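You operate a simulated robot arm through the tools that you are given. There is no shell and no other tool.

You run a simulated robot arm. Do the job below in one go: nothing can be reset, and whatever is moved stays where it is left.

JOB
Fit the blue pad to the drum segment.
Fine: worn pad in the red tray, latch shut over the new one.
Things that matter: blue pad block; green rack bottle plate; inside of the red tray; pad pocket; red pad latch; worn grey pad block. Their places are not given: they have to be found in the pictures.

Only the result counts: the job must be done as asked and must still hold three seconds after the hand-in. Knocking over, shifting, dropping, spilling or breaking anything else fails it.

ROBOT AND FRAMES
A 7-joint arm with a two-finger parallel gripper, fixed in place. Base frame: the origin is at the foot of the arm, x ahead of it, y to its left, z up; the work surface is at about z = 0.85. Units: m, rad, N and s.
Its first joint turns from -2.304 to 2.304 rad. Payload 3.91 kg.
Tool frame: the origin (TCP) lies between the finger pads and is the grasp point; the fingertips stand 0.03 m ahead of it; z points along the fingers, y is the line along which they close. Largest opening 0.11 m; finger width 0.02, thickness 0.01; the body of the gripper, 0.048 by 0.112 m, starts 0.055 m behind the TCP.
Orientation is that of the tool frame in the base frame, as a unit quaternion [x, y, z, w]. With the fingers straight down and closing along the base's y, the tool's x points along the base's -x, its y along +y and its z along -z.

CONTROLS
- The arm moves only by the tool step_arm. Its argument "series" is a list that holds one entry, the list of rows, each a list of 7 numbers: the shift along the tool's x, y, z in m, then the turn, a rotation vector about the tool's x, y, z in rad, then the finger opening in m, from 0 to 0.11. In form: [[[tx, ty, tz, wx, wy, wz, fingers], ...]]. A call has 1 to 20 rows; each row is the pose to reach, as a shift and turn from the pose commanded when the call began, along the tool's axes at that moment. A row lasts 0.2 s, in which the tool goes at most 0.05 m and 0.15 rad; a call with a longer step from one row to the next is refused whole, and so is a gripper value outside its range. Where a pose cannot be reached the arm comes as near as it can. A force on the tool above 70 N (or 10 N above the force at the start of the call, whichever is more), or a blocked arm, ends the call early, and 0.2 s more pass. Each finger travels about 0.108 m/s and halts on what it meets, pressing with about 45 N; the grip force reading is that of the motor and also rises with nothing between the fingers. The clock runs only during rows and for 0.2 s after the last one: add rows that repeat a pose to give the fingers time. The reply holds the time, the measured pose of the TCP, the force on the tool along the base axes, the opening and the grip force, in the units named above and with some noise, with the torque about the TCP (base axes, N m) and any sound that the robot's microphone picked up, and new pictures: "views" is both (left out), scene, wrist or none.
- Cameras (640 x 400 px; columns grow to the right, rows downward): "scene" is fixed at [0.4014, 0.6432, 1.4708]; the picture's right is [-0.74, -0.67, 0.00], its down [-0.55, 0.61, -0.57] and it looks along [0.38, -0.43, -0.82] (base axes); focal length 314 px, centre (320, 200). "wrist" rides on the gripper at [0.072, 0.017, -0.103] in the tool frame; the picture's right is [-0.23, 0.97, 0.00], its down [-0.76, -0.18, -0.62] and it looks along [-0.61, -0.14, 0.78] (tool axes); focal length 222 px, centre (320, 200).
- measure_at(camera, pixels): for up to 12 pixels [column, row] of the newest picture of that camera ("zoom" is the newest enlarged one), the place [x, y, z] in the base frame of the surface seen there, good to about 0.002 m, but the place of the scene camera against the robot may be out by one fixed shift of up to 0.012 m in any direction. No time passes.
- inspect(camera, box): a new picture of the part [left, top, right, bottom] of that camera's present view, enlarged. No time passes.
- hand_in(): hands the job in; it is judged then, once.

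Open the gripper and draw the arm clear of the work before you hand the job in, unless the task says otherwise.

The tools are called after "Emit:" as name(argument=value, ...) on one line, values as JSON. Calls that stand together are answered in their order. step_arm: Moves the arm, as the interface text tells. Its arguments: {"type":"object","properties":{"series":{"type":"array","items":{"type":"array","items":{"type":"array","items":{"type":"number"}}}},"views":{"type":"string","enum":["both","scene","wrist","none"]}},"required":["series"]} The other tools are called the same way: measure_at (camera, pixels) gives the place of the surface under pixels of a picture; inspect (camera, box) takes an enlarged picture of a part of a camera's view; hand_in () hands the job in.

At the start:

```text
t: 0.0
position: [0.3484, 0.4461, 1.1328]
ee_rot: [0.0, 1.0, 0.0, -0.001]
contact_force: [0.8, 0.3, -0.7]
moment: [0.0, 0.04, 0.02]
gripper_width: 0.11
finger_force: 0.1
```

scene: 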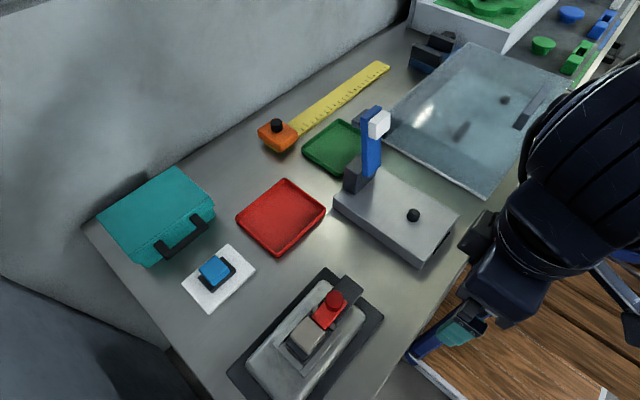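
wrist: 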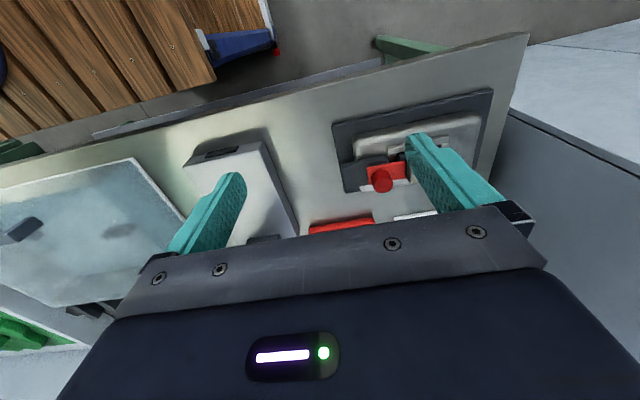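

The scene picture shows the drum segment with grey pad near (308,335), the red latch near (332,305), the blue pad on a white card near (215,270), and the red tray near (281,215). I'll take an enlarged look at these first.

Emit:
inspect(camera="scene", box=[220, 250, 400, 400])

Emit:
inspect(camera="wrist", box=[300, 70, 540, 240])

```text
2.67 times, centred on (310, 325) of scene
```

zoom: 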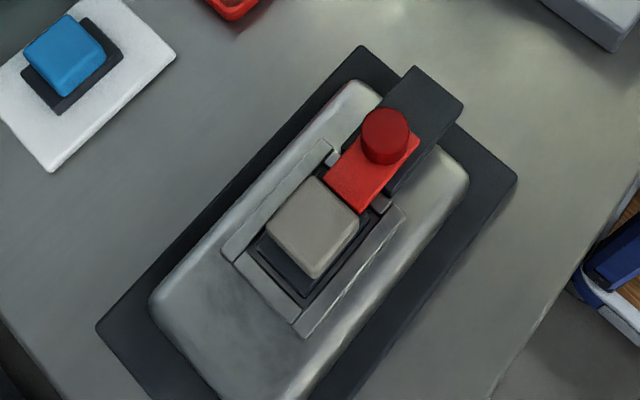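

```text
2.35 times, centred on (420, 155) of wrist
```

zoom: 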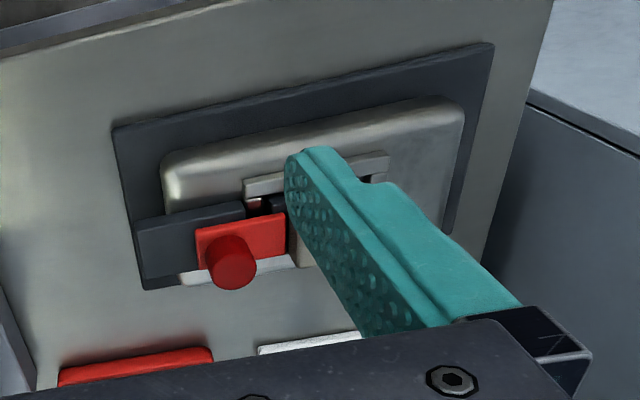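

The zoomed scene picture shows a red plate with a knob lying on a dark block, with its front edge at the grey pad. I measure points on the pad, pocket and latch.

Emit:
inspect(camera="scene", box=[270, 265, 370, 370])

Emit:
measure_at(camera="scene", pixels=[[308, 333], [303, 322], [294, 337], [310, 350], [321, 337], [335, 297], [328, 311], [317, 301], [318, 318], [330, 325], [347, 288], [360, 285]])

Emit:
measure_at(camera="scene", pixels=[[214, 270], [212, 258], [201, 271], [218, 282], [231, 268], [237, 262], [220, 290], [245, 285], [281, 215], [281, 245], [250, 215], [310, 205]])

```text
3.81 times, centred on (320, 318) of scene
```

zoom: 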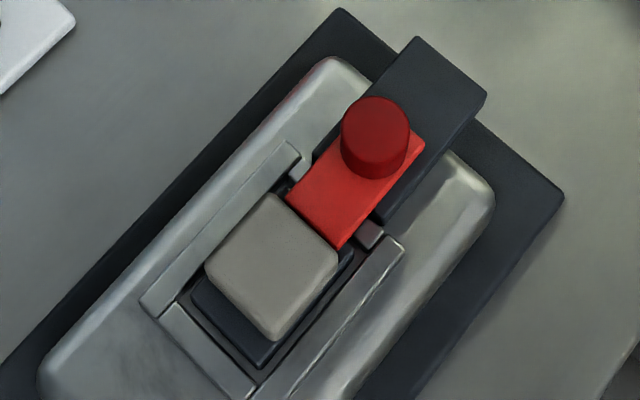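

```text
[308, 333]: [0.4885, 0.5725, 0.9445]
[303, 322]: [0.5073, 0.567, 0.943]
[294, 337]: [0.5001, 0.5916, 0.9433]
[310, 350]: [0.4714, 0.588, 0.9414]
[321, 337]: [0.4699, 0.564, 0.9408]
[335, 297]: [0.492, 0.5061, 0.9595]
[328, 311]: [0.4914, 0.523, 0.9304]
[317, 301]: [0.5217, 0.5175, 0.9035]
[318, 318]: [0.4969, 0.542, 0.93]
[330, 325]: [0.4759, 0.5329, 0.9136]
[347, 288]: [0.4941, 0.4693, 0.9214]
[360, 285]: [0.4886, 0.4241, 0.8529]
```

```text
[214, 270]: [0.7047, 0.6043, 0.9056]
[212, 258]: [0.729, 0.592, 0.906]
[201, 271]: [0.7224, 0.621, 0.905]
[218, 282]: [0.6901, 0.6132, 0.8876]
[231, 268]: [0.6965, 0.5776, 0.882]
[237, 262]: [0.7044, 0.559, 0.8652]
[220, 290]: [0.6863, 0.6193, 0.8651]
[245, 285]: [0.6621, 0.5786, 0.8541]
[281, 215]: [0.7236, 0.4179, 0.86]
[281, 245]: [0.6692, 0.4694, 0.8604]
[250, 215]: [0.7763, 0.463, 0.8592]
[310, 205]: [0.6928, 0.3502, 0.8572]
```

I now measure points in the enlarged picture: grey pad corners, pad base plate, pocket walls, latch plate, latch knob and the dark block.

Emit:
measure_at(camera="zoom", pixels=[[270, 203], [212, 262], [272, 330], [330, 265], [198, 292], [262, 360], [345, 258], [270, 268], [296, 200], [335, 240], [415, 145], [380, 110]])

Emit:
measure_at(camera="zoom", pixels=[[292, 150], [150, 300], [180, 312], [240, 385], [395, 250], [300, 355], [420, 45], [480, 95], [372, 234], [300, 170], [355, 182], [420, 90]])

```text
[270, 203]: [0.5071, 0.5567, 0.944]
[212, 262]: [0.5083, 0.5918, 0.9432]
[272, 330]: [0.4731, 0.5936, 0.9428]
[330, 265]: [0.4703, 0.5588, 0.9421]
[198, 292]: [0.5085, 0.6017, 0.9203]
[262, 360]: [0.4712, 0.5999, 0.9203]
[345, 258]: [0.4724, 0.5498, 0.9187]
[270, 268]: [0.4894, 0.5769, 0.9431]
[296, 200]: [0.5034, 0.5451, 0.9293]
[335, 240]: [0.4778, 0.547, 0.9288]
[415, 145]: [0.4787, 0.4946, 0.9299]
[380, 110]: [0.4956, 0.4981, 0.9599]
```

```text
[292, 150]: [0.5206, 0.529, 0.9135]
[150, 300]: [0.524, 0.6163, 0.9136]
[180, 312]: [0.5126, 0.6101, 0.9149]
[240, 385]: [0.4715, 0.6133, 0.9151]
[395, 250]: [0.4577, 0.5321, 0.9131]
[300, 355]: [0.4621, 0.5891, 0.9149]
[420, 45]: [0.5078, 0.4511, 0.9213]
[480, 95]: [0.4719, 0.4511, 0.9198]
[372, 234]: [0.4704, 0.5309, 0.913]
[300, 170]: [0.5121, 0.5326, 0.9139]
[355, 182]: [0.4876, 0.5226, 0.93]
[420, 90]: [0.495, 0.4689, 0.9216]
```

The grey pad block spans about x 0.470–0.508, y 0.557–0.593, and the latch plate front edge is at y≈0.547. Next I zoom in on the blue pad and the red tray.

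Emit:
inspect(camera="scene", box=[170, 235, 270, 320])

```text
4.71 times, centred on (220, 278) of scene
```

zoom: 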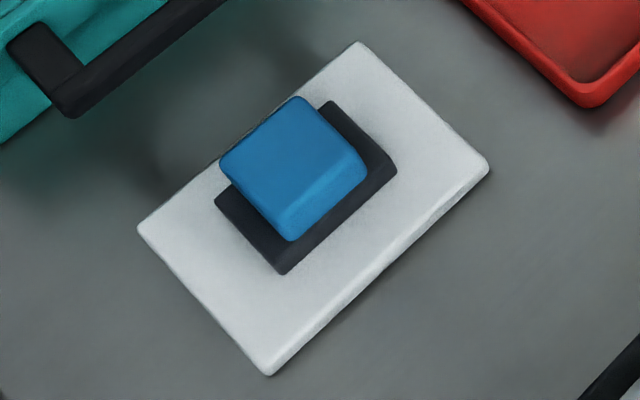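

The blue block sits on a dark base on a white card. I measure its block corners, base corners and the card.

Emit:
measure_at(camera="zoom", pixels=[[292, 104], [228, 163], [286, 222], [348, 158], [260, 160], [222, 200], [282, 262], [388, 170], [332, 108], [340, 180], [150, 230], [478, 168]])

Emit:
measure_at(camera="scene", pixels=[[237, 217], [285, 180], [325, 211], [276, 252], [285, 190], [315, 211], [275, 235], [245, 217], [298, 197], [262, 232], [265, 205], [295, 230]])

```text
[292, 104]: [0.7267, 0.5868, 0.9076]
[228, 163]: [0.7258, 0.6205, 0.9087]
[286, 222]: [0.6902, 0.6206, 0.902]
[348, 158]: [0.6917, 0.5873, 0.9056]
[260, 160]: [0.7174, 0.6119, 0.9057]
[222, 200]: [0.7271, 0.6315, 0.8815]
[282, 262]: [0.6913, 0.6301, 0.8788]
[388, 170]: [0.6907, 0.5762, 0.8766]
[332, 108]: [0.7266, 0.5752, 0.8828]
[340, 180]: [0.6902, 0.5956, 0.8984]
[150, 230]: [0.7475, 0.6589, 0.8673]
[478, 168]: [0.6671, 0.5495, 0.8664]
```

```text
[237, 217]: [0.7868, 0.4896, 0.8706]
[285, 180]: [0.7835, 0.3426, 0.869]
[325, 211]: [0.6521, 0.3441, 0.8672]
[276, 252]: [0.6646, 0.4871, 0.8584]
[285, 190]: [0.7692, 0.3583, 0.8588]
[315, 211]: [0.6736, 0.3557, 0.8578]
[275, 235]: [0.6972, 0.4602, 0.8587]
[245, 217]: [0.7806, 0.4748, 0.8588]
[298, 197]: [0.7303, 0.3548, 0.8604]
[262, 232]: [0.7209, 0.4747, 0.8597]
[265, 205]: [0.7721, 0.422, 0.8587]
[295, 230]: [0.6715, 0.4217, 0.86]
```

Blue block is at about (0.708, 0.604), the red tray spans about x 0.66–0.785, y 0.345–0.487 with its floor at z≈0.859. I now swing the hand over toward the drum, turning it by -90° so the fingers close along base x and the wrist camera looks toward the pocket.

Emit:
step_arm(series=[[[-0.0118, 0.0003, 0.0061, 0, 0, -0.1309, 0.11], [-0.0236, 0.0006, 0.0122, 0, 0, -0.2618, 0.11], [-0.0354, 0.0009, 0.0183, 0, 0, -0.3927, 0.11], [-0.0472, 0.0012, 0.0244, 0, 0, -0.5236, 0.11], [-0.059, 0.0015, 0.0305, 0, 0, -0.6545, 0.11], [-0.0708, 0.0018, 0.0366, 0, 0, -0.7854, 0.11], [-0.0826, 0.0021, 0.0427, 0, 0, -0.9163, 0.11], [-0.0944, 0.0024, 0.0488, 0, 0, -1.0472, 0.11], [-0.1062, 0.0027, 0.0549, 0, 0, -1.1781, 0.11], [-0.118, 0.003, 0.061, 0, 0, -1.309, 0.11], [-0.1298, 0.0033, 0.0671, 0, 0, -1.4399, 0.11], [-0.1416, 0.0036, 0.0732, 0, 0, -1.5708, 0.11], [-0.1416, 0.0036, 0.0732, 0, 0, -1.5708, 0.11]]], views="both")

```text
t: 2.8
position: [0.4909, 0.45, 1.0605]
ee_rot: [0.708, -0.706, 0.0, 0.0]
contact_force: [-0.6, -0.2, 0.4]
moment: [-0.02, 0.01, 0.0]
gripper_width: 0.1099
finger_force: 0.0
```

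scene: 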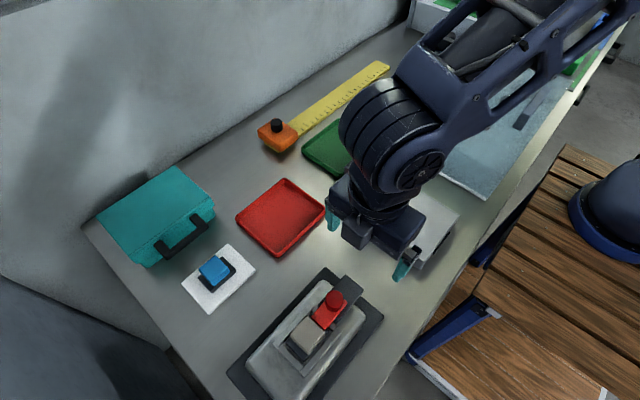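
wrist: 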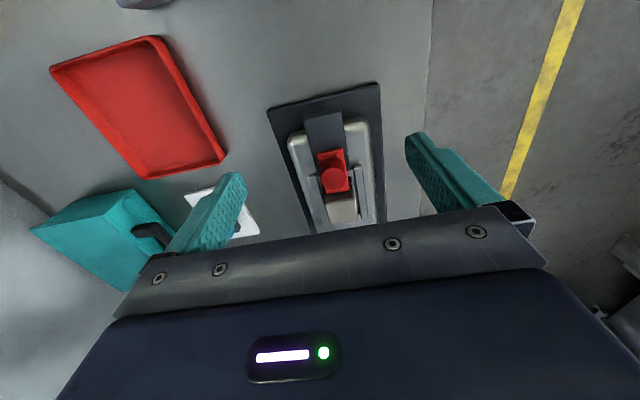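

The wrist camera sees the pocket, pad and latch at columns 320–360, rows 115–220, near the gripper body's edge. I move 0.11 m further in +y and slightly down so the pocket is well in view.

Emit:
step_arm(series=[[[-0.04, 0, 0.01, 0, 0, 0, 0.11], [-0.08, 0, 0.02, 0, 0, 0, 0.11], [-0.115, 0, 0.03, 0, 0, 0, 0.11], [-0.115, 0, 0.03, 0, 0, 0, 0.11]]], views="wrist")

Emit:
inspect(camera="wrist", box=[260, 20, 420, 200])

```text
t: 3.8
position: [0.4881, 0.5644, 1.0314]
ee_rot: [0.707, -0.707, 0.0, -0.001]
contact_force: [0.2, -0.8, 0.4]
moment: [0.04, 0.02, 0.04]
gripper_width: 0.11
finger_force: 0.0
```

wrist: 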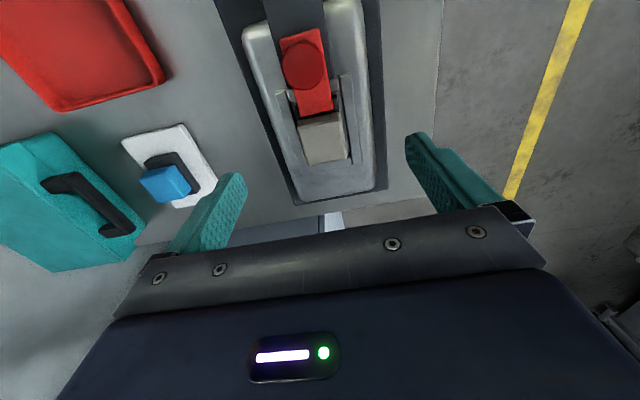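

```text
2.22 times, centred on (340, 110) of wrist
```

zoom: 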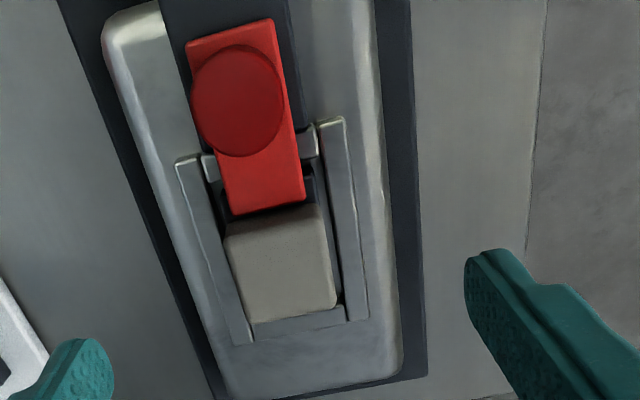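

The latch plate front edge touches the block's front face, so it covers the pad base's lip: it seems shut and has to be slid back. I measure the wrist zoom for exact places.

Emit:
measure_at(camera="zoom", pixels=[[240, 100], [234, 205], [298, 192], [192, 48], [272, 28], [230, 240], [315, 212], [248, 318], [332, 298], [280, 265], [210, 105], [275, 95]])

Emit:
measure_at(camera="zoom", pixels=[[186, 162], [248, 335], [332, 125], [358, 315], [210, 165], [308, 145], [300, 322], [312, 190], [228, 218], [322, 130], [198, 162], [342, 295]])

```text
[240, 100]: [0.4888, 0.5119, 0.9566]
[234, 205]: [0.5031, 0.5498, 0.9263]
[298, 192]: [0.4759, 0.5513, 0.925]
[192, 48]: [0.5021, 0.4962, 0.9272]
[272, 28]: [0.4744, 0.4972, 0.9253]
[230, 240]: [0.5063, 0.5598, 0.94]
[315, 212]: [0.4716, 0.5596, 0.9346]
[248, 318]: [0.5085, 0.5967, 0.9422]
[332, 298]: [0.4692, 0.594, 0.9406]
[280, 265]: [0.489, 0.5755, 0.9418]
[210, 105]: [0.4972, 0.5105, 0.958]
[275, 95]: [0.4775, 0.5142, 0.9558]
```

```text
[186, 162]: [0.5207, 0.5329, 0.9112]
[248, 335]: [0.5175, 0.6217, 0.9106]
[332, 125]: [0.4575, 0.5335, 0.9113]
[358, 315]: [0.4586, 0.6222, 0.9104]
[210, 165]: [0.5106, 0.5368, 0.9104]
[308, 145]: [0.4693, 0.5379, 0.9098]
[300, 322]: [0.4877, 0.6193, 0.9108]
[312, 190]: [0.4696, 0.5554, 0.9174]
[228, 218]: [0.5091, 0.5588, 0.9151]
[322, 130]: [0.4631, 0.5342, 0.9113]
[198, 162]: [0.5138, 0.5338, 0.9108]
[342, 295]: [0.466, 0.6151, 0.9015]
```

Wrist readings put the latch plate at x 0.4745–0.503, y 0.497–0.551, top z≈0.926, with a knob centred near (0.4886, 0.511) and top z≈0.957. I zoom more closely on the latch front to judge how it overlaps the pad base.

Emit:
inspect(camera="wrist", box=[295, 70, 355, 170])

Emit:
inspect(camera="scene", box=[295, 280, 355, 350])

```text
4.00 times, centred on (325, 120) of wrist
```

zoom: 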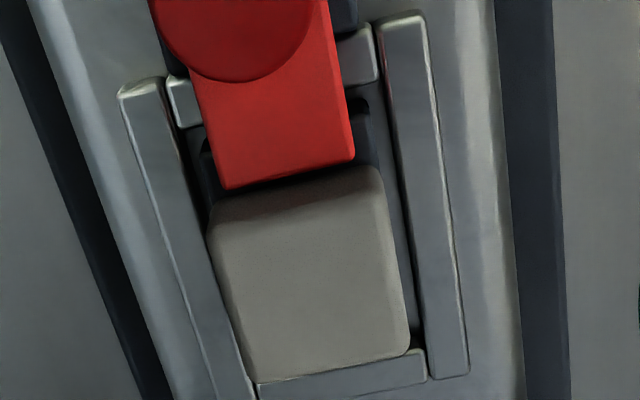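

```text
5.71 times, centred on (325, 315) of scene
```

zoom: 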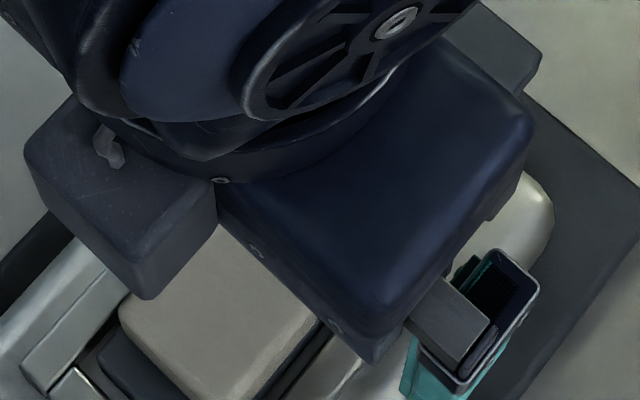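

In the 4x wrist zoom the pad's dark base reaches forward under the red plate (visible beside it at zoom (362,105) and (207,150)), so the latch is shut over it. I measure these places in the wrist picture.

Emit:
measure_at(camera="wrist", pixels=[[335.5, 97], [335.5, 95], [297.5, 109], [296, 106], [341, 130], [344, 155], [346, 158], [293, 120], [332, 83], [285, 95], [345, 150], [342, 120]])

```text
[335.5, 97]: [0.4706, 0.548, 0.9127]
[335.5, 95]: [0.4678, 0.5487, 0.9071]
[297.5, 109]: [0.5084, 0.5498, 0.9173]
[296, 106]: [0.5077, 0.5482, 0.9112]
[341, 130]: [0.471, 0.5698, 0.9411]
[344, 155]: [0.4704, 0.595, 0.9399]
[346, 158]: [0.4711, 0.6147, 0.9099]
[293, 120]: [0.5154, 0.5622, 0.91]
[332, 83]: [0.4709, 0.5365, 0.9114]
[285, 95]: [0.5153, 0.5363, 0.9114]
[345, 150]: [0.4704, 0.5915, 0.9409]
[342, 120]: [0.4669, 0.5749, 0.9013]
```

The pad base front edge is at y≈0.547, so the plate overlaps it by ~4 mm, and the pocket floor is near z≈0.901. I check the finger tips' own places in the wrist picture to calibrate my TCP position before grasping the knob.

Emit:
measure_at(camera="wrist", pixels=[[243, 180], [235, 176], [244, 195], [240, 210], [410, 140], [420, 134], [412, 160], [430, 185], [409, 150], [244, 185]])

Emit:
inspect(camera="wrist", box=[150, 110, 510, 260])

```text
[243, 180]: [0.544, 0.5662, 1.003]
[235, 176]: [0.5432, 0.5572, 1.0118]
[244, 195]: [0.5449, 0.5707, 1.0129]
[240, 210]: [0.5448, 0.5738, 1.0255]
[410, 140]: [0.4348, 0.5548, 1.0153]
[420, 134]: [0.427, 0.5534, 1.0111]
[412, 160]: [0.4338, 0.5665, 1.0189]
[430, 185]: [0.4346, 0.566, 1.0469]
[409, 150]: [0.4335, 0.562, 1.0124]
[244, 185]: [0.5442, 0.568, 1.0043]
```

```text
1.78 times, centred on (330, 185) of wrist
```

zoom: 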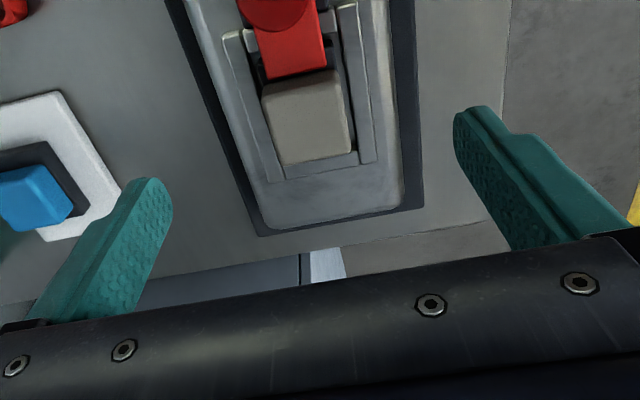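

The finger faces put the TCP at (0.4894, 0.5645, 1.031), matching the readings. I move 0.0535 m toward -y over the knob and descend to TCP z≈0.961 with the fingers at 0.06, then check before closing.

Emit:
step_arm(series=[[[0.027, 0.0005, 0, 0, 0, 0, 0.08], [0.0535, 0.0007, 0, 0, 0, 0, 0.06], [0.0535, 0.0007, 0.025, 0, 0, 0, 0.06], [0.0535, 0.0007, 0.05, 0, 0, 0, 0.06], [0.0535, 0.0007, 0.069, 0, 0, 0, 0.06], [0.0535, 0.0007, 0.069, 0, 0, 0, 0.06]]], views="both")

Emit:
inspect(camera="wrist", box=[180, 80, 460, 255])

```text
t: 5.2
position: [0.49, 0.5118, 0.9613]
ee_rot: [-0.707, 0.707, 0.0, 0.0]
contact_force: [-0.1, -0.6, 1.4]
moment: [-0.01, -0.05, 0.01]
gripper_width: 0.06
finger_force: 0.2
```

scene: 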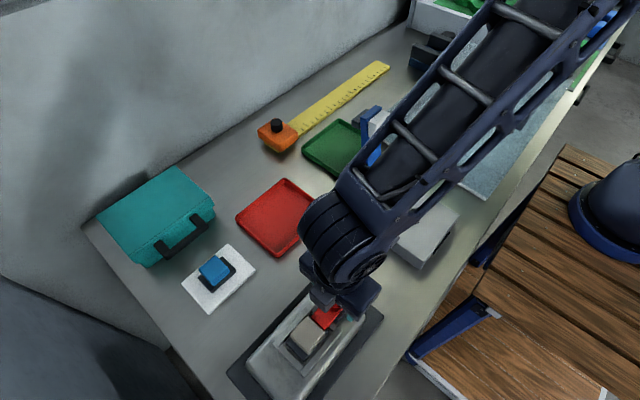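
wrist: 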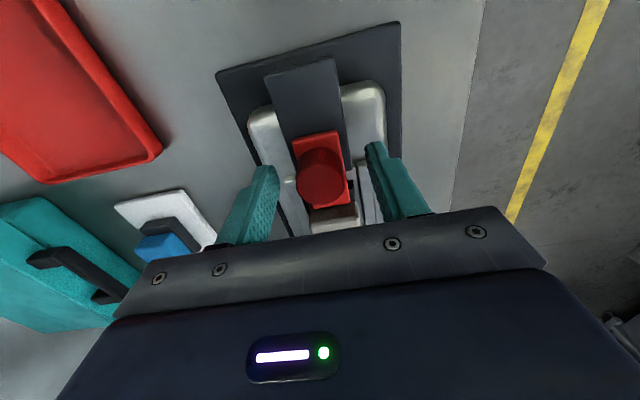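

```text
2.29 times, centred on (320, 168) of wrist
```

zoom: 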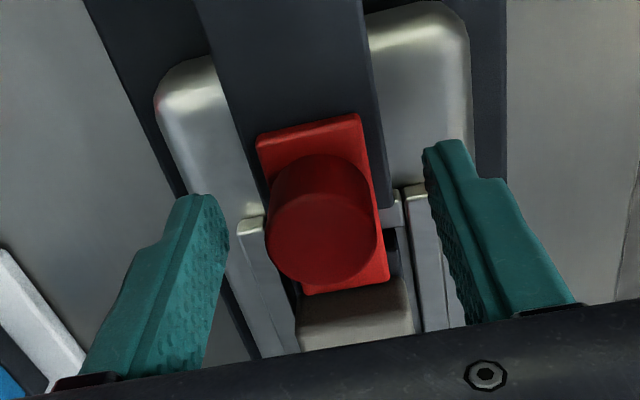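

The knob sits between the two fingers (zoom column ~322, fingers at 215 and 440). I close on it and wait for the grip.

Emit:
step_arm(series=[[[0, 0, 0, 0, 0, 0, 0.04], [0, 0, 0, 0, 0, 0, 0.015], [0, 0, 0, 0, 0, 0, 0.015], [0, 0, 0, 0, 0, 0, 0.015]]], views="wrist")

```text
t: 6.2
position: [0.49, 0.5102, 0.9627]
ee_rot: [0.708, -0.706, 0.0, 0.0]
contact_force: [5.0, -0.2, -1.7]
moment: [0.08, -0.1, -0.04]
gripper_width: 0.0296
finger_force: 45.0
```

wrist: 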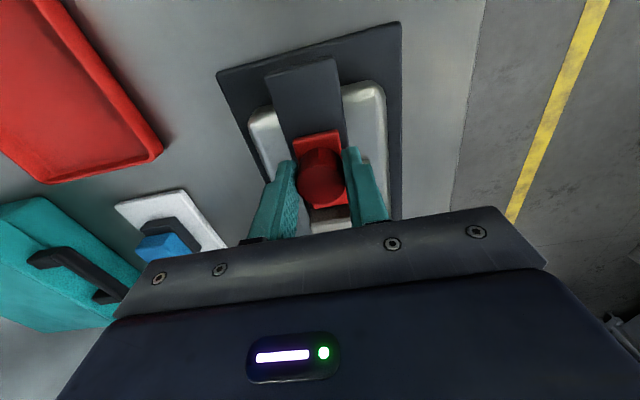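

The grip is firm at 0.0296 m width with small side force. I pull 12 mm toward -y (tool +x) gently and watch the force.

Emit:
step_arm(series=[[[0.004, 0, 0, 0, 0, 0, 0.015], [0.008, 0, 0, 0, 0, 0, 0.015], [0.012, 0, 0, 0, 0, 0, 0.015], [0.012, 0, 0, 0, 0, 0, 0.015]]], views="wrist")

Emit:
inspect(camera="wrist", box=[180, 80, 460, 255])

```text
t: 7.2
position: [0.4899, 0.4989, 0.9625]
ee_rot: [-0.707, 0.707, 0.0, 0.001]
contact_force: [7.7, -0.7, 1.3]
moment: [-0.08, -0.15, 0.08]
gripper_width: 0.0294
finger_force: 45.5
```

wrist: 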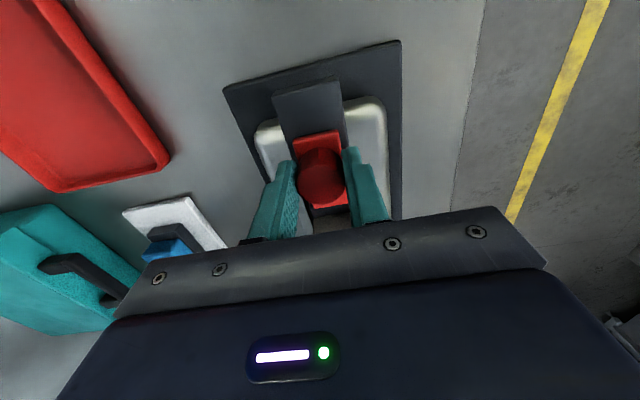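

```text
2.29 times, centred on (320, 168) of wrist
```

zoom: 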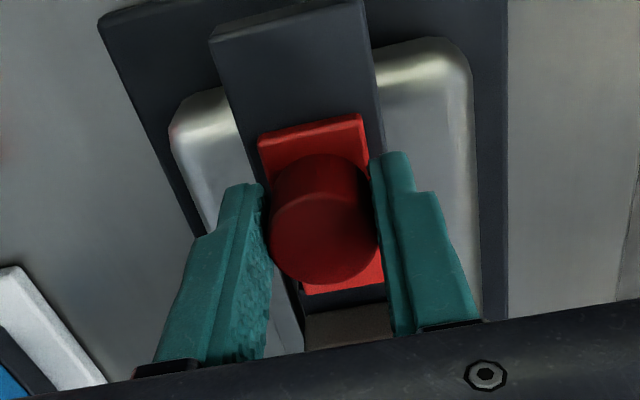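

The latch slid 12 mm with no resistance (force y only -0.7 N). I slide it 18 mm further to clear the pocket fully.

Emit:
step_arm(series=[[[0.004, 0, 0, 0, 0, 0, 0.015], [0.008, 0, 0, 0, 0, 0, 0.015], [0.012, 0, 0, 0, 0, 0, 0.015], [0.015, 0, 0, 0, 0, 0, 0.015], [0.018, 0, 0, 0, 0, 0, 0.015], [0.018, 0, 0, 0, 0, 0, 0.015]]], views="wrist")

Emit:
inspect(camera="wrist", box=[180, 80, 460, 255])

```text
t: 8.6
position: [0.4895, 0.482, 0.9611]
ee_rot: [0.707, -0.707, 0.0, 0.001]
contact_force: [8.7, -0.2, 6.6]
moment: [0.04, -0.14, -0.15]
gripper_width: 0.0296
finger_force: 44.7
```

wrist: 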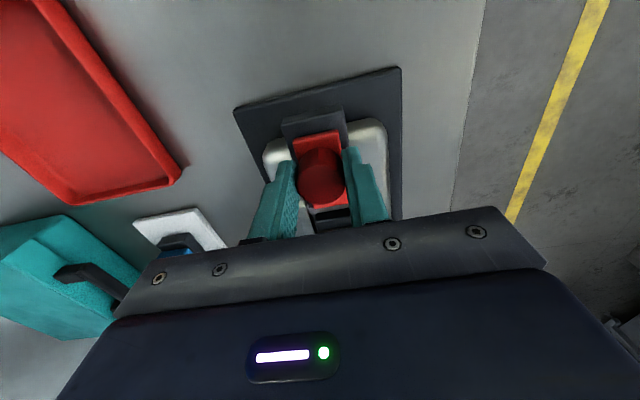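

```text
2.29 times, centred on (320, 168) of wrist
```

zoom: 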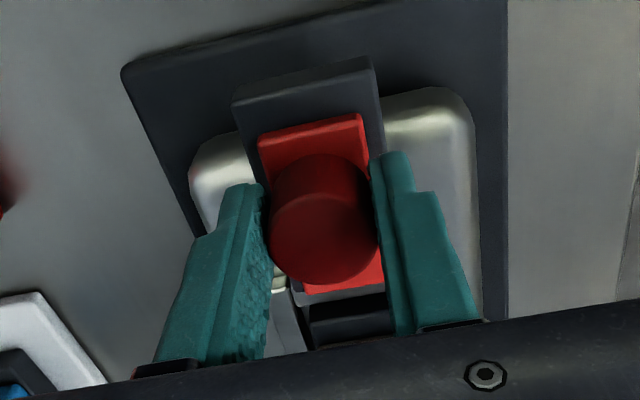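

The latch is now ~30 mm back and the pad base lip is fully uncovered (zoom (350,320)). I open the fingers, rise 0.07 m, and move over the pad to look.

Emit:
step_arm(series=[[[0, 0, 0, 0, 0, 0, 0.04], [0, 0, 0, 0, 0, 0, 0.06], [0, 0, 0, 0, 0, 0, 0.06], [0, 0, -0.035, 0, 0, 0, 0.06], [0, 0, -0.07, 0, 0, 0, 0.06], [-0.045, 0, -0.07, 0, 0, 0, 0.06], [-0.09, 0, -0.07, 0, 0, 0, 0.06], [-0.09, 0, -0.07, 0, 0, 0, 0.06]]], views="both")

Emit:
inspect(camera="wrist", box=[250, 20, 410, 180])

```text
t: 10.4
position: [0.4894, 0.5705, 1.0313]
ee_rot: [0.707, -0.707, -0.001, 0.0]
contact_force: [0.1, 0.0, 1.1]
moment: [-0.02, -0.03, -0.02]
gripper_width: 0.06
finger_force: 0.1
```

scene: 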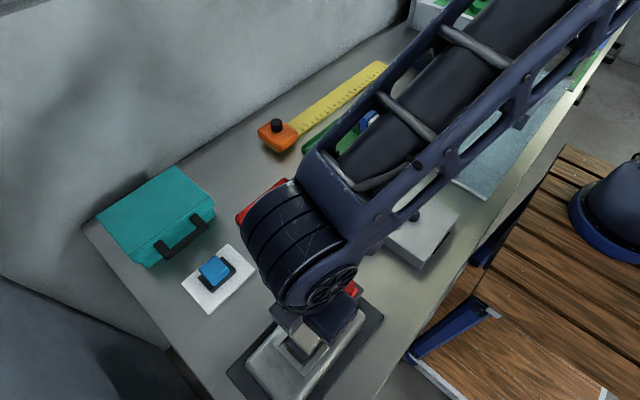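
wrist: 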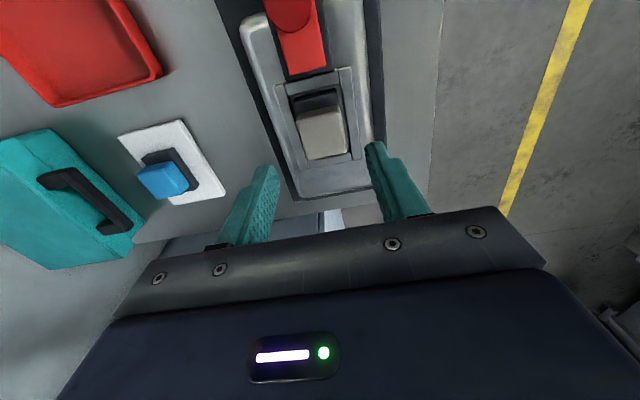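

```text
2.50 times, centred on (330, 100) of wrist
```

zoom: 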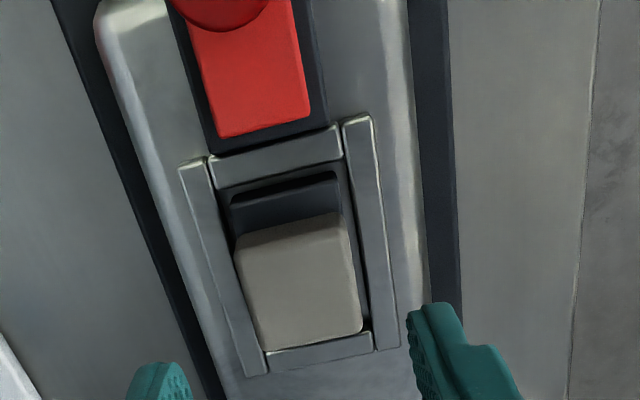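

Now the pocket with four walls is clear, the pad base's front lip exposed at zoom (285,205). I measure pocket walls, lip and block.

Emit:
measure_at(camera="zoom", pixels=[[210, 185], [260, 372], [355, 140], [385, 345], [272, 160], [320, 360], [285, 205], [240, 195], [332, 180], [265, 342], [358, 325], [295, 285]])

Emit:
measure_at(camera="zoom", pixels=[[243, 250], [335, 222], [228, 190], [338, 162], [365, 270], [355, 230], [225, 220], [280, 180], [225, 130], [305, 112], [368, 322], [262, 100]])

```text
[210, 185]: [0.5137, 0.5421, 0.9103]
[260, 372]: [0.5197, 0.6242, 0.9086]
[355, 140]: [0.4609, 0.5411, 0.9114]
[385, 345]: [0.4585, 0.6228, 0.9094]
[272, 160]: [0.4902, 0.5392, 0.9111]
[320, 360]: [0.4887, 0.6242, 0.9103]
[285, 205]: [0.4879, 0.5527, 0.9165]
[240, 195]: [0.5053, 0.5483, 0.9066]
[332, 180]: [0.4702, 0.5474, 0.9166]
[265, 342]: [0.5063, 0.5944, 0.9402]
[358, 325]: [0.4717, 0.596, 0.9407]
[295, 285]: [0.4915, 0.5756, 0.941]
```

```text
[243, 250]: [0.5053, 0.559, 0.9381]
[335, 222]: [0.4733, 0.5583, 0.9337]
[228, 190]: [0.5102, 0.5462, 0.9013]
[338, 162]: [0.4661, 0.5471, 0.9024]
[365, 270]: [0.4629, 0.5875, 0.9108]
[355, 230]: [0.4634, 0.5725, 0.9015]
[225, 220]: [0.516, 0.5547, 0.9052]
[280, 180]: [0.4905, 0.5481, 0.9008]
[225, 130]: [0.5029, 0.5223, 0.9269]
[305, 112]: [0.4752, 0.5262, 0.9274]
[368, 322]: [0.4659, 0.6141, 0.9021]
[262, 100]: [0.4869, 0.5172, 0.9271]
```

Pocket floor is at z≈0.9015, wall tops at 0.911, the grey block is centred at about (0.489, 0.578) with base top 0.9165. I descend to TCP (0.489, 0.578, 0.950) with fingers at 0.06 and close on the grey block.

Emit:
step_arm(series=[[[-0.007, 0, 0.02, 0, 0, 0, 0.06], [-0.007, 0, 0.045, 0, 0, 0, 0.06], [-0.007, 0, 0.065, 0, 0, 0, 0.06], [-0.007, 0, 0.081, 0, 0, 0, 0.06], [-0.007, 0, 0.081, 0, 0, 0, 0.06], [-0.007, 0, 0.081, 0, 0, 0, 0.045], [-0.007, 0, 0.081, 0, 0, 0, 0.025], [-0.007, 0, 0.081, 0, 0, 0, 0.025], [-0.007, 0, 0.081, 0, 0, 0, 0.025]]], views="both")

Emit:
inspect(camera="wrist", box=[180, 80, 460, 255])

```text
t: 12.4
position: [0.4891, 0.578, 0.9502]
ee_rot: [0.707, -0.707, 0.0, 0.0]
contact_force: [0.2, 0.4, 0.4]
moment: [0.03, -0.02, 0.02]
gripper_width: 0.0412
finger_force: 45.6
```

scene: 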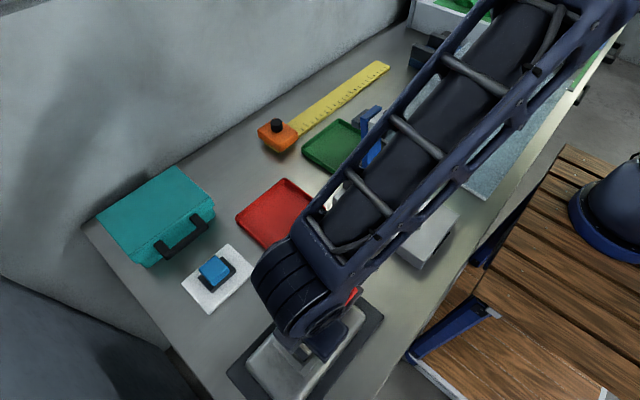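
wrist: 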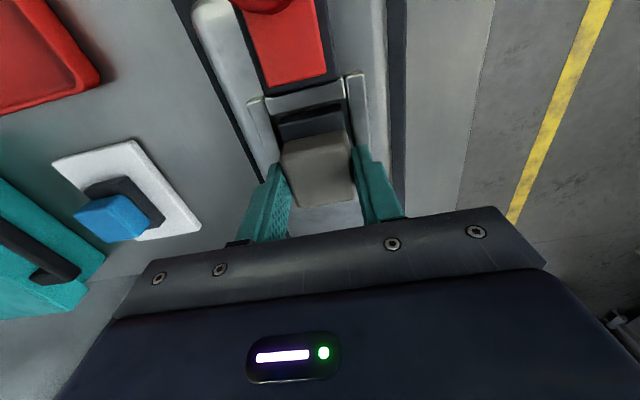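

```text
2.29 times, centred on (320, 168) of wrist
```

zoom: 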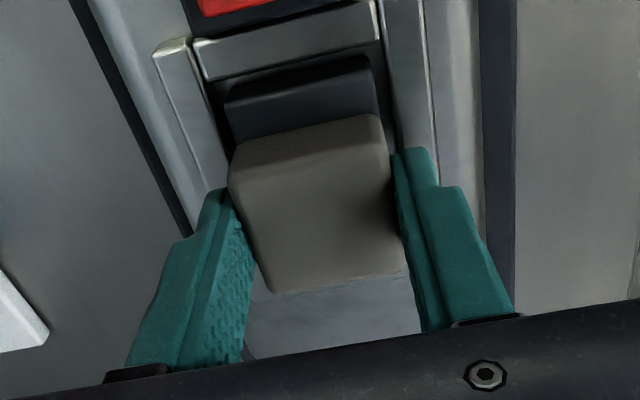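

The grey pad is gripped at 0.0412 m. I lift it straight up slowly, first 10 mm, then to 0.10 m, and watch the force.

Emit:
step_arm(series=[[[0, 0, -0.005, 0, 0, 0, 0.025], [0, 0, -0.012, 0, 0, 0, 0.025], [0, 0, -0.025, 0, 0, 0, 0.025], [0, 0, -0.045, 0, 0, 0, 0.025], [0, 0, -0.07, 0, 0, 0, 0.025], [0, 0, -0.1, 0, 0, 0, 0.025], [0, 0, -0.1, 0, 0, 0, 0.025]]], views="both")

Emit:
inspect(camera="wrist", box=[180, 20, 460, 255])

```text
t: 14.0
position: [0.4905, 0.5802, 1.0495]
ee_rot: [0.707, -0.707, 0.0, 0.0]
contact_force: [1.3, 0.2, -1.4]
moment: [-0.01, -0.01, 0.01]
gripper_width: 0.0408
finger_force: 45.3
```

scene: 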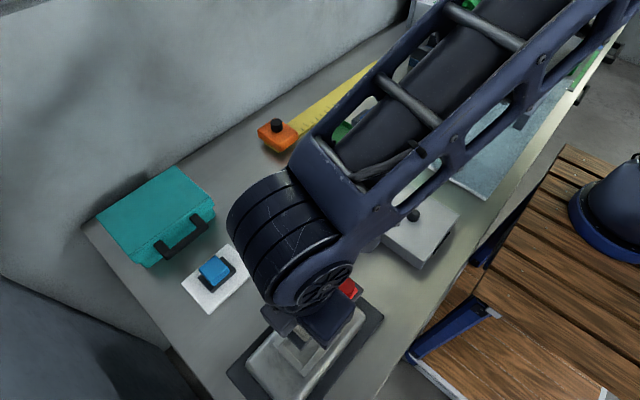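
wrist: 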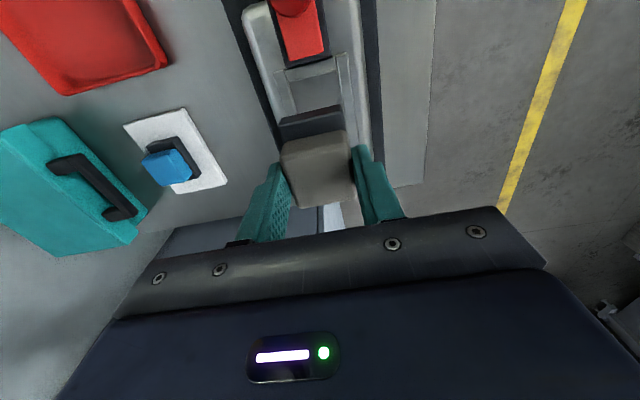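

```text
1.70 times, centred on (320, 138) of wrist
```

zoom: 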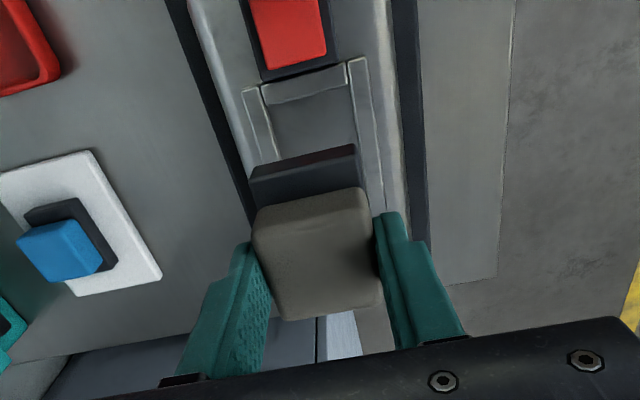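

The worn pad is out with its dark base, the pocket is empty. I carry it at TCP z≈1.05 to above the red tray centre near (0.72, 0.42).

Emit:
step_arm(series=[[[0.0198, -0.0289, 0, 0, 0, 0, 0.025], [0.0395, -0.0578, 0, 0, 0, 0, 0.025], [0.0593, -0.0866, 0, 0, 0, 0, 0.025], [0.079, -0.1155, 0, 0, 0, 0, 0.025], [0.0988, -0.1444, 0, 0, 0, 0, 0.025], [0.1185, -0.1733, 0, 0, 0, 0, 0.025], [0.1383, -0.2021, 0, 0, 0, 0, 0.025], [0.158, -0.231, 0, 0, 0, 0, 0.025], [0.158, -0.231, 0, 0, 0, 0, 0.025]]], views="both")

```text
t: 16.0
position: [0.7222, 0.4208, 1.051]
ee_rot: [0.707, -0.707, 0.0, 0.0]
contact_force: [0.1, 0.1, -1.0]
moment: [-0.02, -0.01, 0.0]
gripper_width: 0.0409
finger_force: 44.6
```

scene: 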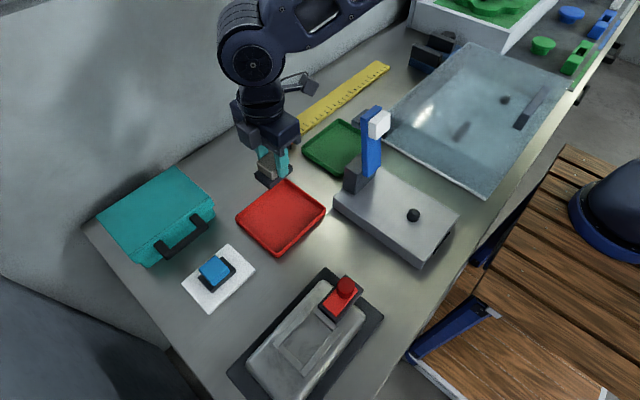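
wrist: 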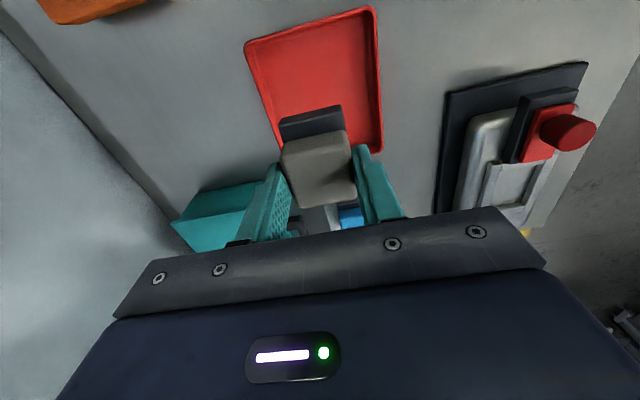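

The hand holds the pad above the tray. I measure the tray's edges and floor in the wrist picture, and take a close scene view of the empty pocket.

Emit:
measure_at(camera="wrist", pixels=[[247, 45], [374, 10], [380, 150], [265, 60], [362, 30], [370, 140], [275, 100], [320, 80], [300, 50], [340, 95]])

Emit:
inspect(camera="scene", box=[260, 290, 360, 385])

```text
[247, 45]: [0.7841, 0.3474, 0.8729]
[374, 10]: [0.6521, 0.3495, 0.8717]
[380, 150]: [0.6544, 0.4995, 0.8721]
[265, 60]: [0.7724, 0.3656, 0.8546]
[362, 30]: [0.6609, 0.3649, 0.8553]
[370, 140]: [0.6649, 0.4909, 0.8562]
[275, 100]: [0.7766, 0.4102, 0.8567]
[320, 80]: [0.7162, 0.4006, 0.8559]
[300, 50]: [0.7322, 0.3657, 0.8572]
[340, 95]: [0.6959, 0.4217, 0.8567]
```

```text
4.21 times, centred on (310, 338) of scene
```

zoom: 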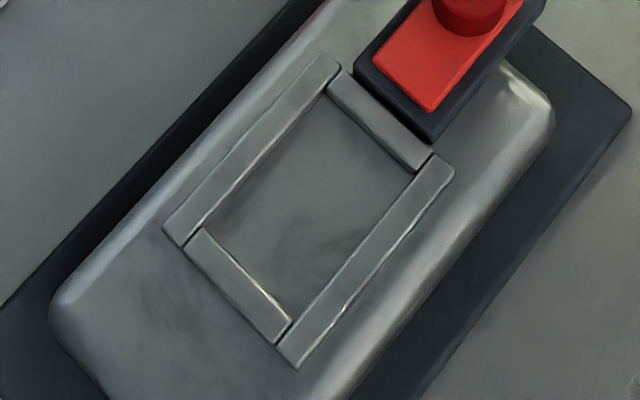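

The tray's inner floor is z≈0.856, centre about (0.719, 0.423), so the held pad is over it. I lower 0.145 m to set the pad on the floor.

Emit:
measure_at(camera="zoom", pixels=[[215, 225], [290, 312], [410, 175], [333, 100], [192, 232], [290, 345], [440, 165], [328, 65], [300, 200], [235, 270], [380, 120], [250, 155]])

Emit:
step_arm(series=[[[0, 0, 0.03, 0, 0, 0, 0.025], [0, 0, 0.06, 0, 0, 0, 0.025], [0, 0, 0.09, 0, 0, 0, 0.025], [0, 0, 0.115, 0, 0, 0, 0.025], [0, 0, 0.132, 0, 0, 0, 0.025], [0, 0, 0.14, 0, 0, 0, 0.025], [0, 0, 0.145, 0, 0, 0, 0.025], [0, 0, 0.145, 0, 0, 0, 0.025]]], views="both")

```text
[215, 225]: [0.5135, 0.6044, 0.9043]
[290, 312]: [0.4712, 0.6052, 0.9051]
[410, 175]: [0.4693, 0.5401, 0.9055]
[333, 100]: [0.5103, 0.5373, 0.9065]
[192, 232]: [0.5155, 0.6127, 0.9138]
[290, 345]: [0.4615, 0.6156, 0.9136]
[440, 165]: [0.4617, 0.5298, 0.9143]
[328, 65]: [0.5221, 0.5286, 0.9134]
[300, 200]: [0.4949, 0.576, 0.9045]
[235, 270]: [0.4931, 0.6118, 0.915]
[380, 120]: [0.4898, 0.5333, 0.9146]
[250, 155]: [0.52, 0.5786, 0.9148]
```

```text
t: 17.8
position: [0.7217, 0.4195, 0.9054]
ee_rot: [-0.707, 0.707, 0.0, 0.0]
contact_force: [0.6, 0.0, -0.5]
moment: [0.03, -0.01, 0.0]
gripper_width: 0.041
finger_force: 44.8
```

scene: 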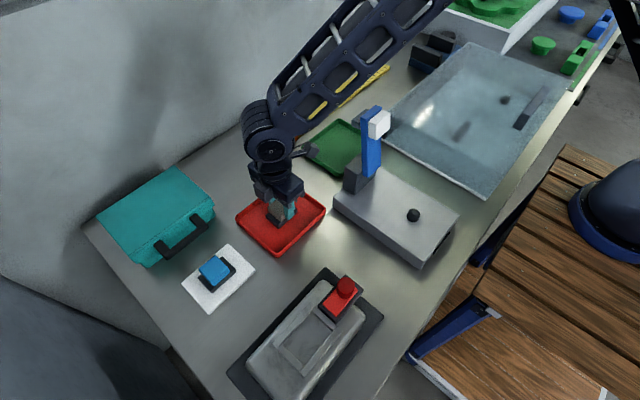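
wrist: 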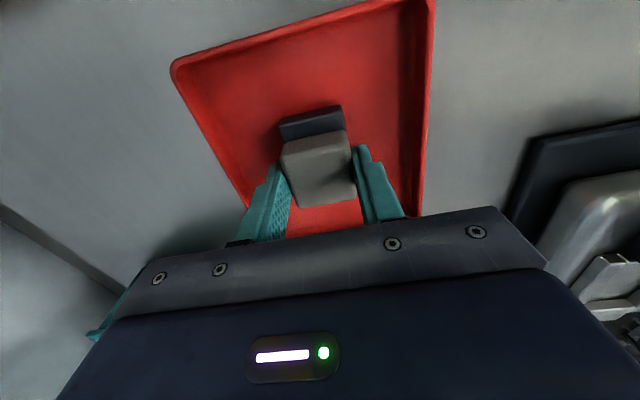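

No contact force yet at z 0.9054. I lower 1–3 mm more in small steps to feel the floor.

Emit:
step_arm(series=[[[0, 0, 0.001, 0, 0, 0, 0.025], [0, 0, 0.002, 0, 0, 0, 0.025], [0, 0, 0.0025, 0, 0, 0, 0.025]]], views="wrist")

Emit:
inspect(camera="scene", box=[235, 170, 330, 255])

```text
t: 18.6
position: [0.7206, 0.4205, 0.9038]
ee_rot: [0.707, -0.707, -0.001, -0.001]
contact_force: [0.2, -2.6, 29.7]
moment: [-0.41, 0.1, -0.03]
gripper_width: 0.041
finger_force: 45.1
```

wrist: 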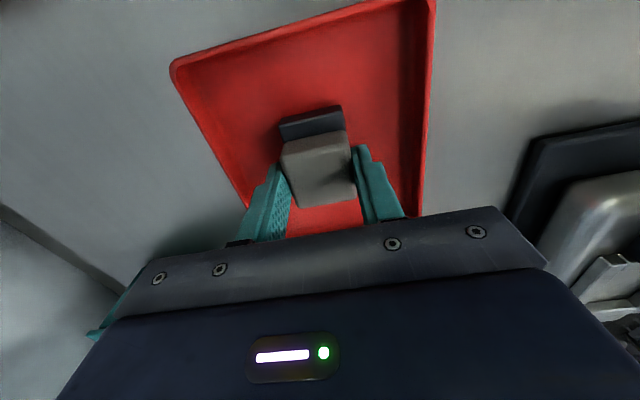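

```text
4.71 times, centred on (282, 212) of scene
```

zoom: 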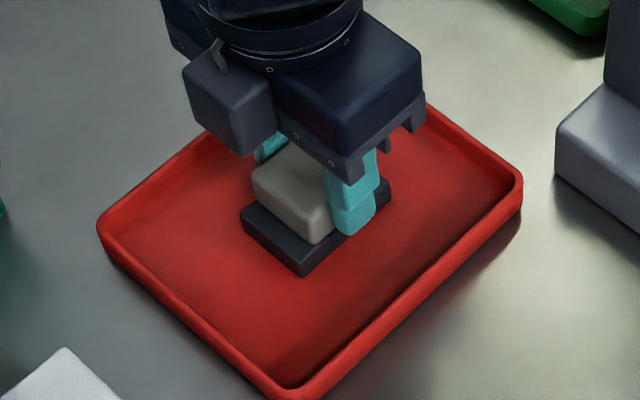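

Contact of ~30 N: the pad rests on the tray floor. I ease off 1.5 mm, open the fingers, and rise straight up.

Emit:
step_arm(series=[[[0, 0, -0.0015, 0, 0, 0, 0.025], [0, 0, -0.0015, 0, 0, 0, 0.045], [0, 0, -0.0015, 0, 0, 0, 0.065], [0, 0, -0.0015, 0, 0, 0, 0.065], [0, 0, -0.03, 0, 0, 0, 0.065], [0, 0, -0.07, 0, 0, 0, 0.065], [0, 0, -0.11, 0, 0, 0, 0.065], [0, 0, -0.148, 0, 0, 0, 0.065], [0, 0, -0.148, 0, 0, 0, 0.065]]], views="both")

```text
t: 20.6
position: [0.7193, 0.42, 1.0504]
ee_rot: [0.708, -0.707, 0.001, 0.0]
contact_force: [-0.4, 1.0, -0.5]
moment: [-0.04, 0.0, -0.04]
gripper_width: 0.0652
finger_force: 0.0
```

scene: 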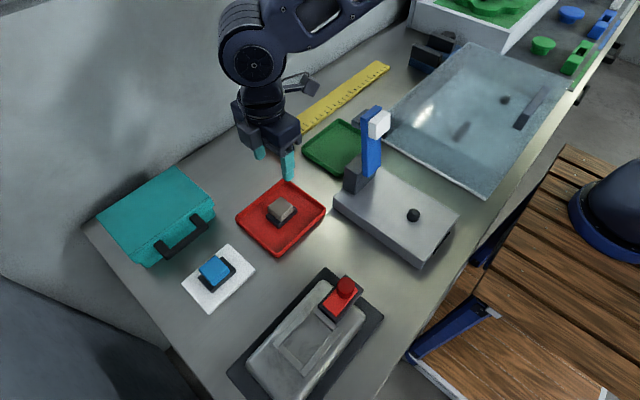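
wrist: 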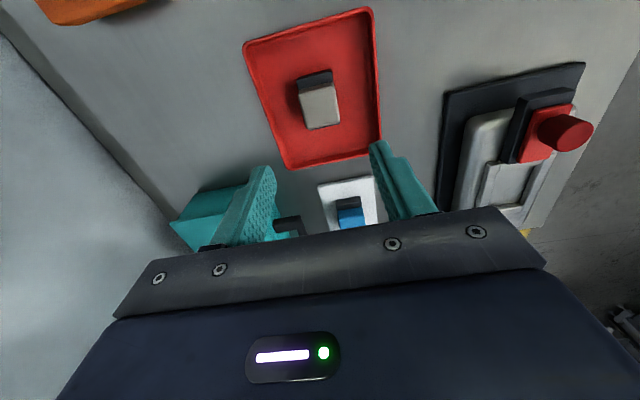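

The worn pad lies flat inside the red tray. Before going to the blue pad I measure the teal box and handle near it for clearance, plus the blue pad again.

Emit:
measure_at(camera="scene", pixels=[[200, 220], [165, 248], [182, 236], [212, 208], [180, 170], [150, 260], [205, 200], [100, 215], [175, 252], [208, 225]])

Emit:
measure_at(camera="wrist", pixels=[[350, 210], [350, 202], [320, 187], [373, 178], [270, 225], [290, 228]])

```text
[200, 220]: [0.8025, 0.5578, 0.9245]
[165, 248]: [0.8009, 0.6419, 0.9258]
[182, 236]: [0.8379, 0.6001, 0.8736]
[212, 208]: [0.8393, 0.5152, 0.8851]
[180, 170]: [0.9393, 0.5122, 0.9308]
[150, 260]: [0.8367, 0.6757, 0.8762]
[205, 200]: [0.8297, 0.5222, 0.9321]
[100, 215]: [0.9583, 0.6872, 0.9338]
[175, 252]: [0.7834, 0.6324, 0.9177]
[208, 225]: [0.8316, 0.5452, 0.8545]
```

```text
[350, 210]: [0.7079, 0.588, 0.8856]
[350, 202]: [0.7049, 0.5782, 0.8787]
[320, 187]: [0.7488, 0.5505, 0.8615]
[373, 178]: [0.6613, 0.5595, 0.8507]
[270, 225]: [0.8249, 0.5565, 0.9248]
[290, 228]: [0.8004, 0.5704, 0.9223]
```

The box handle reaches x≈0.783 at z≤0.926, so the fingers (to x≈0.75) stay clear. I move above the blue pad, to about (0.707, 0.605, 1.02), to measure it with the wrist camera.

Emit:
step_arm(series=[[[-0.037, 0.0025, 0.006, 0, 0, 0, 0.065], [-0.074, 0.005, 0.012, 0, 0, 0, 0.065], [-0.111, 0.0075, 0.018, 0, 0, 0, 0.065], [-0.148, 0.01, 0.024, 0, 0, 0, 0.065], [-0.185, 0.0125, 0.03, 0, 0, 0, 0.065], [-0.185, 0.0125, 0.03, 0, 0, 0, 0.065]]], views="both")

Emit:
inspect(camera="wrist", box=[240, 30, 400, 190])

```text
t: 22.0
position: [0.7087, 0.607, 1.02]
ee_rot: [0.708, -0.707, 0.0, 0.0]
contact_force: [0.7, 0.2, 0.3]
moment: [0.03, -0.03, 0.01]
gripper_width: 0.0649
finger_force: 0.1
```

scene: 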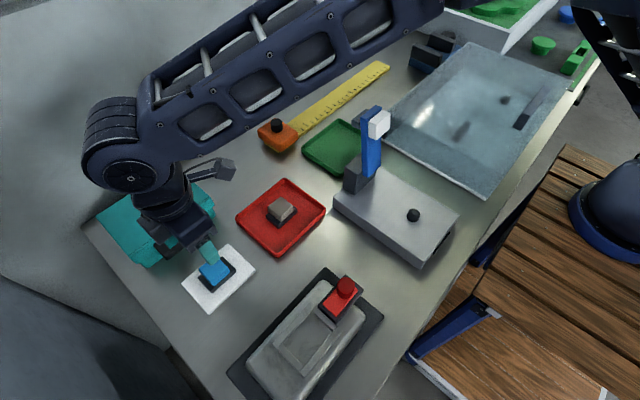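
wrist: 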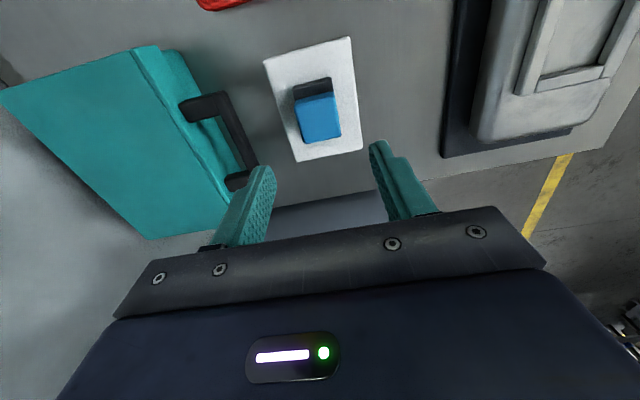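

```text
2.50 times, centred on (320, 110) of wrist
```

zoom: 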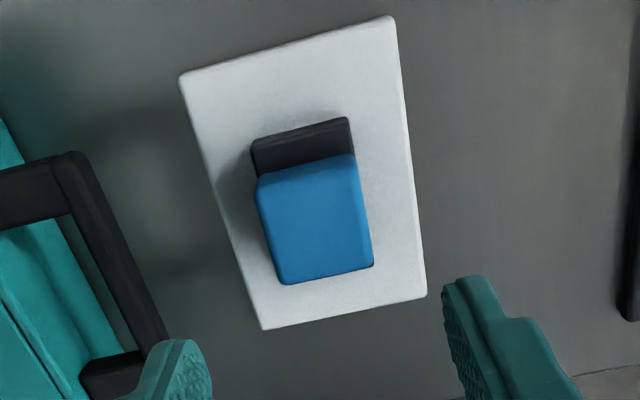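

The blue pad is well in view between the fingers. I measure its block corners, base lip and card in the enlarged wrist picture.

Emit:
measure_at(camera="zoom", pixels=[[263, 188], [350, 168], [283, 278], [368, 262], [315, 225], [258, 150], [345, 128], [300, 150], [345, 122], [230, 100], [270, 310], [410, 280]])

Emit:
measure_at(camera="wrist", pixels=[[272, 185], [275, 180], [372, 150], [375, 165], [262, 170], [385, 150]])

```text
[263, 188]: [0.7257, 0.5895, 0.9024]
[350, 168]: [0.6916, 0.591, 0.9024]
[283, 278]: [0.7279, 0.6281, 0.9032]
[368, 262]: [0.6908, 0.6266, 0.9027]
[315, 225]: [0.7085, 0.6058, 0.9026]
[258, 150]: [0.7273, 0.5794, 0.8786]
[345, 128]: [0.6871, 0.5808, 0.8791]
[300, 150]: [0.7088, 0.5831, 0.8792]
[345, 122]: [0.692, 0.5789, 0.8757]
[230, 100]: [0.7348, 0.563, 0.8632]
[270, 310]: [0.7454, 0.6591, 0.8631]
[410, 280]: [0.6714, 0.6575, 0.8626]
```

```text
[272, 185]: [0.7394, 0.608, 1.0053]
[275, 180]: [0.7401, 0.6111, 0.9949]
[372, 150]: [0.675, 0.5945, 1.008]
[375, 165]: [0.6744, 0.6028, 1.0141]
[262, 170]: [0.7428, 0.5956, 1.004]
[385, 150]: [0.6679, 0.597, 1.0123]
```

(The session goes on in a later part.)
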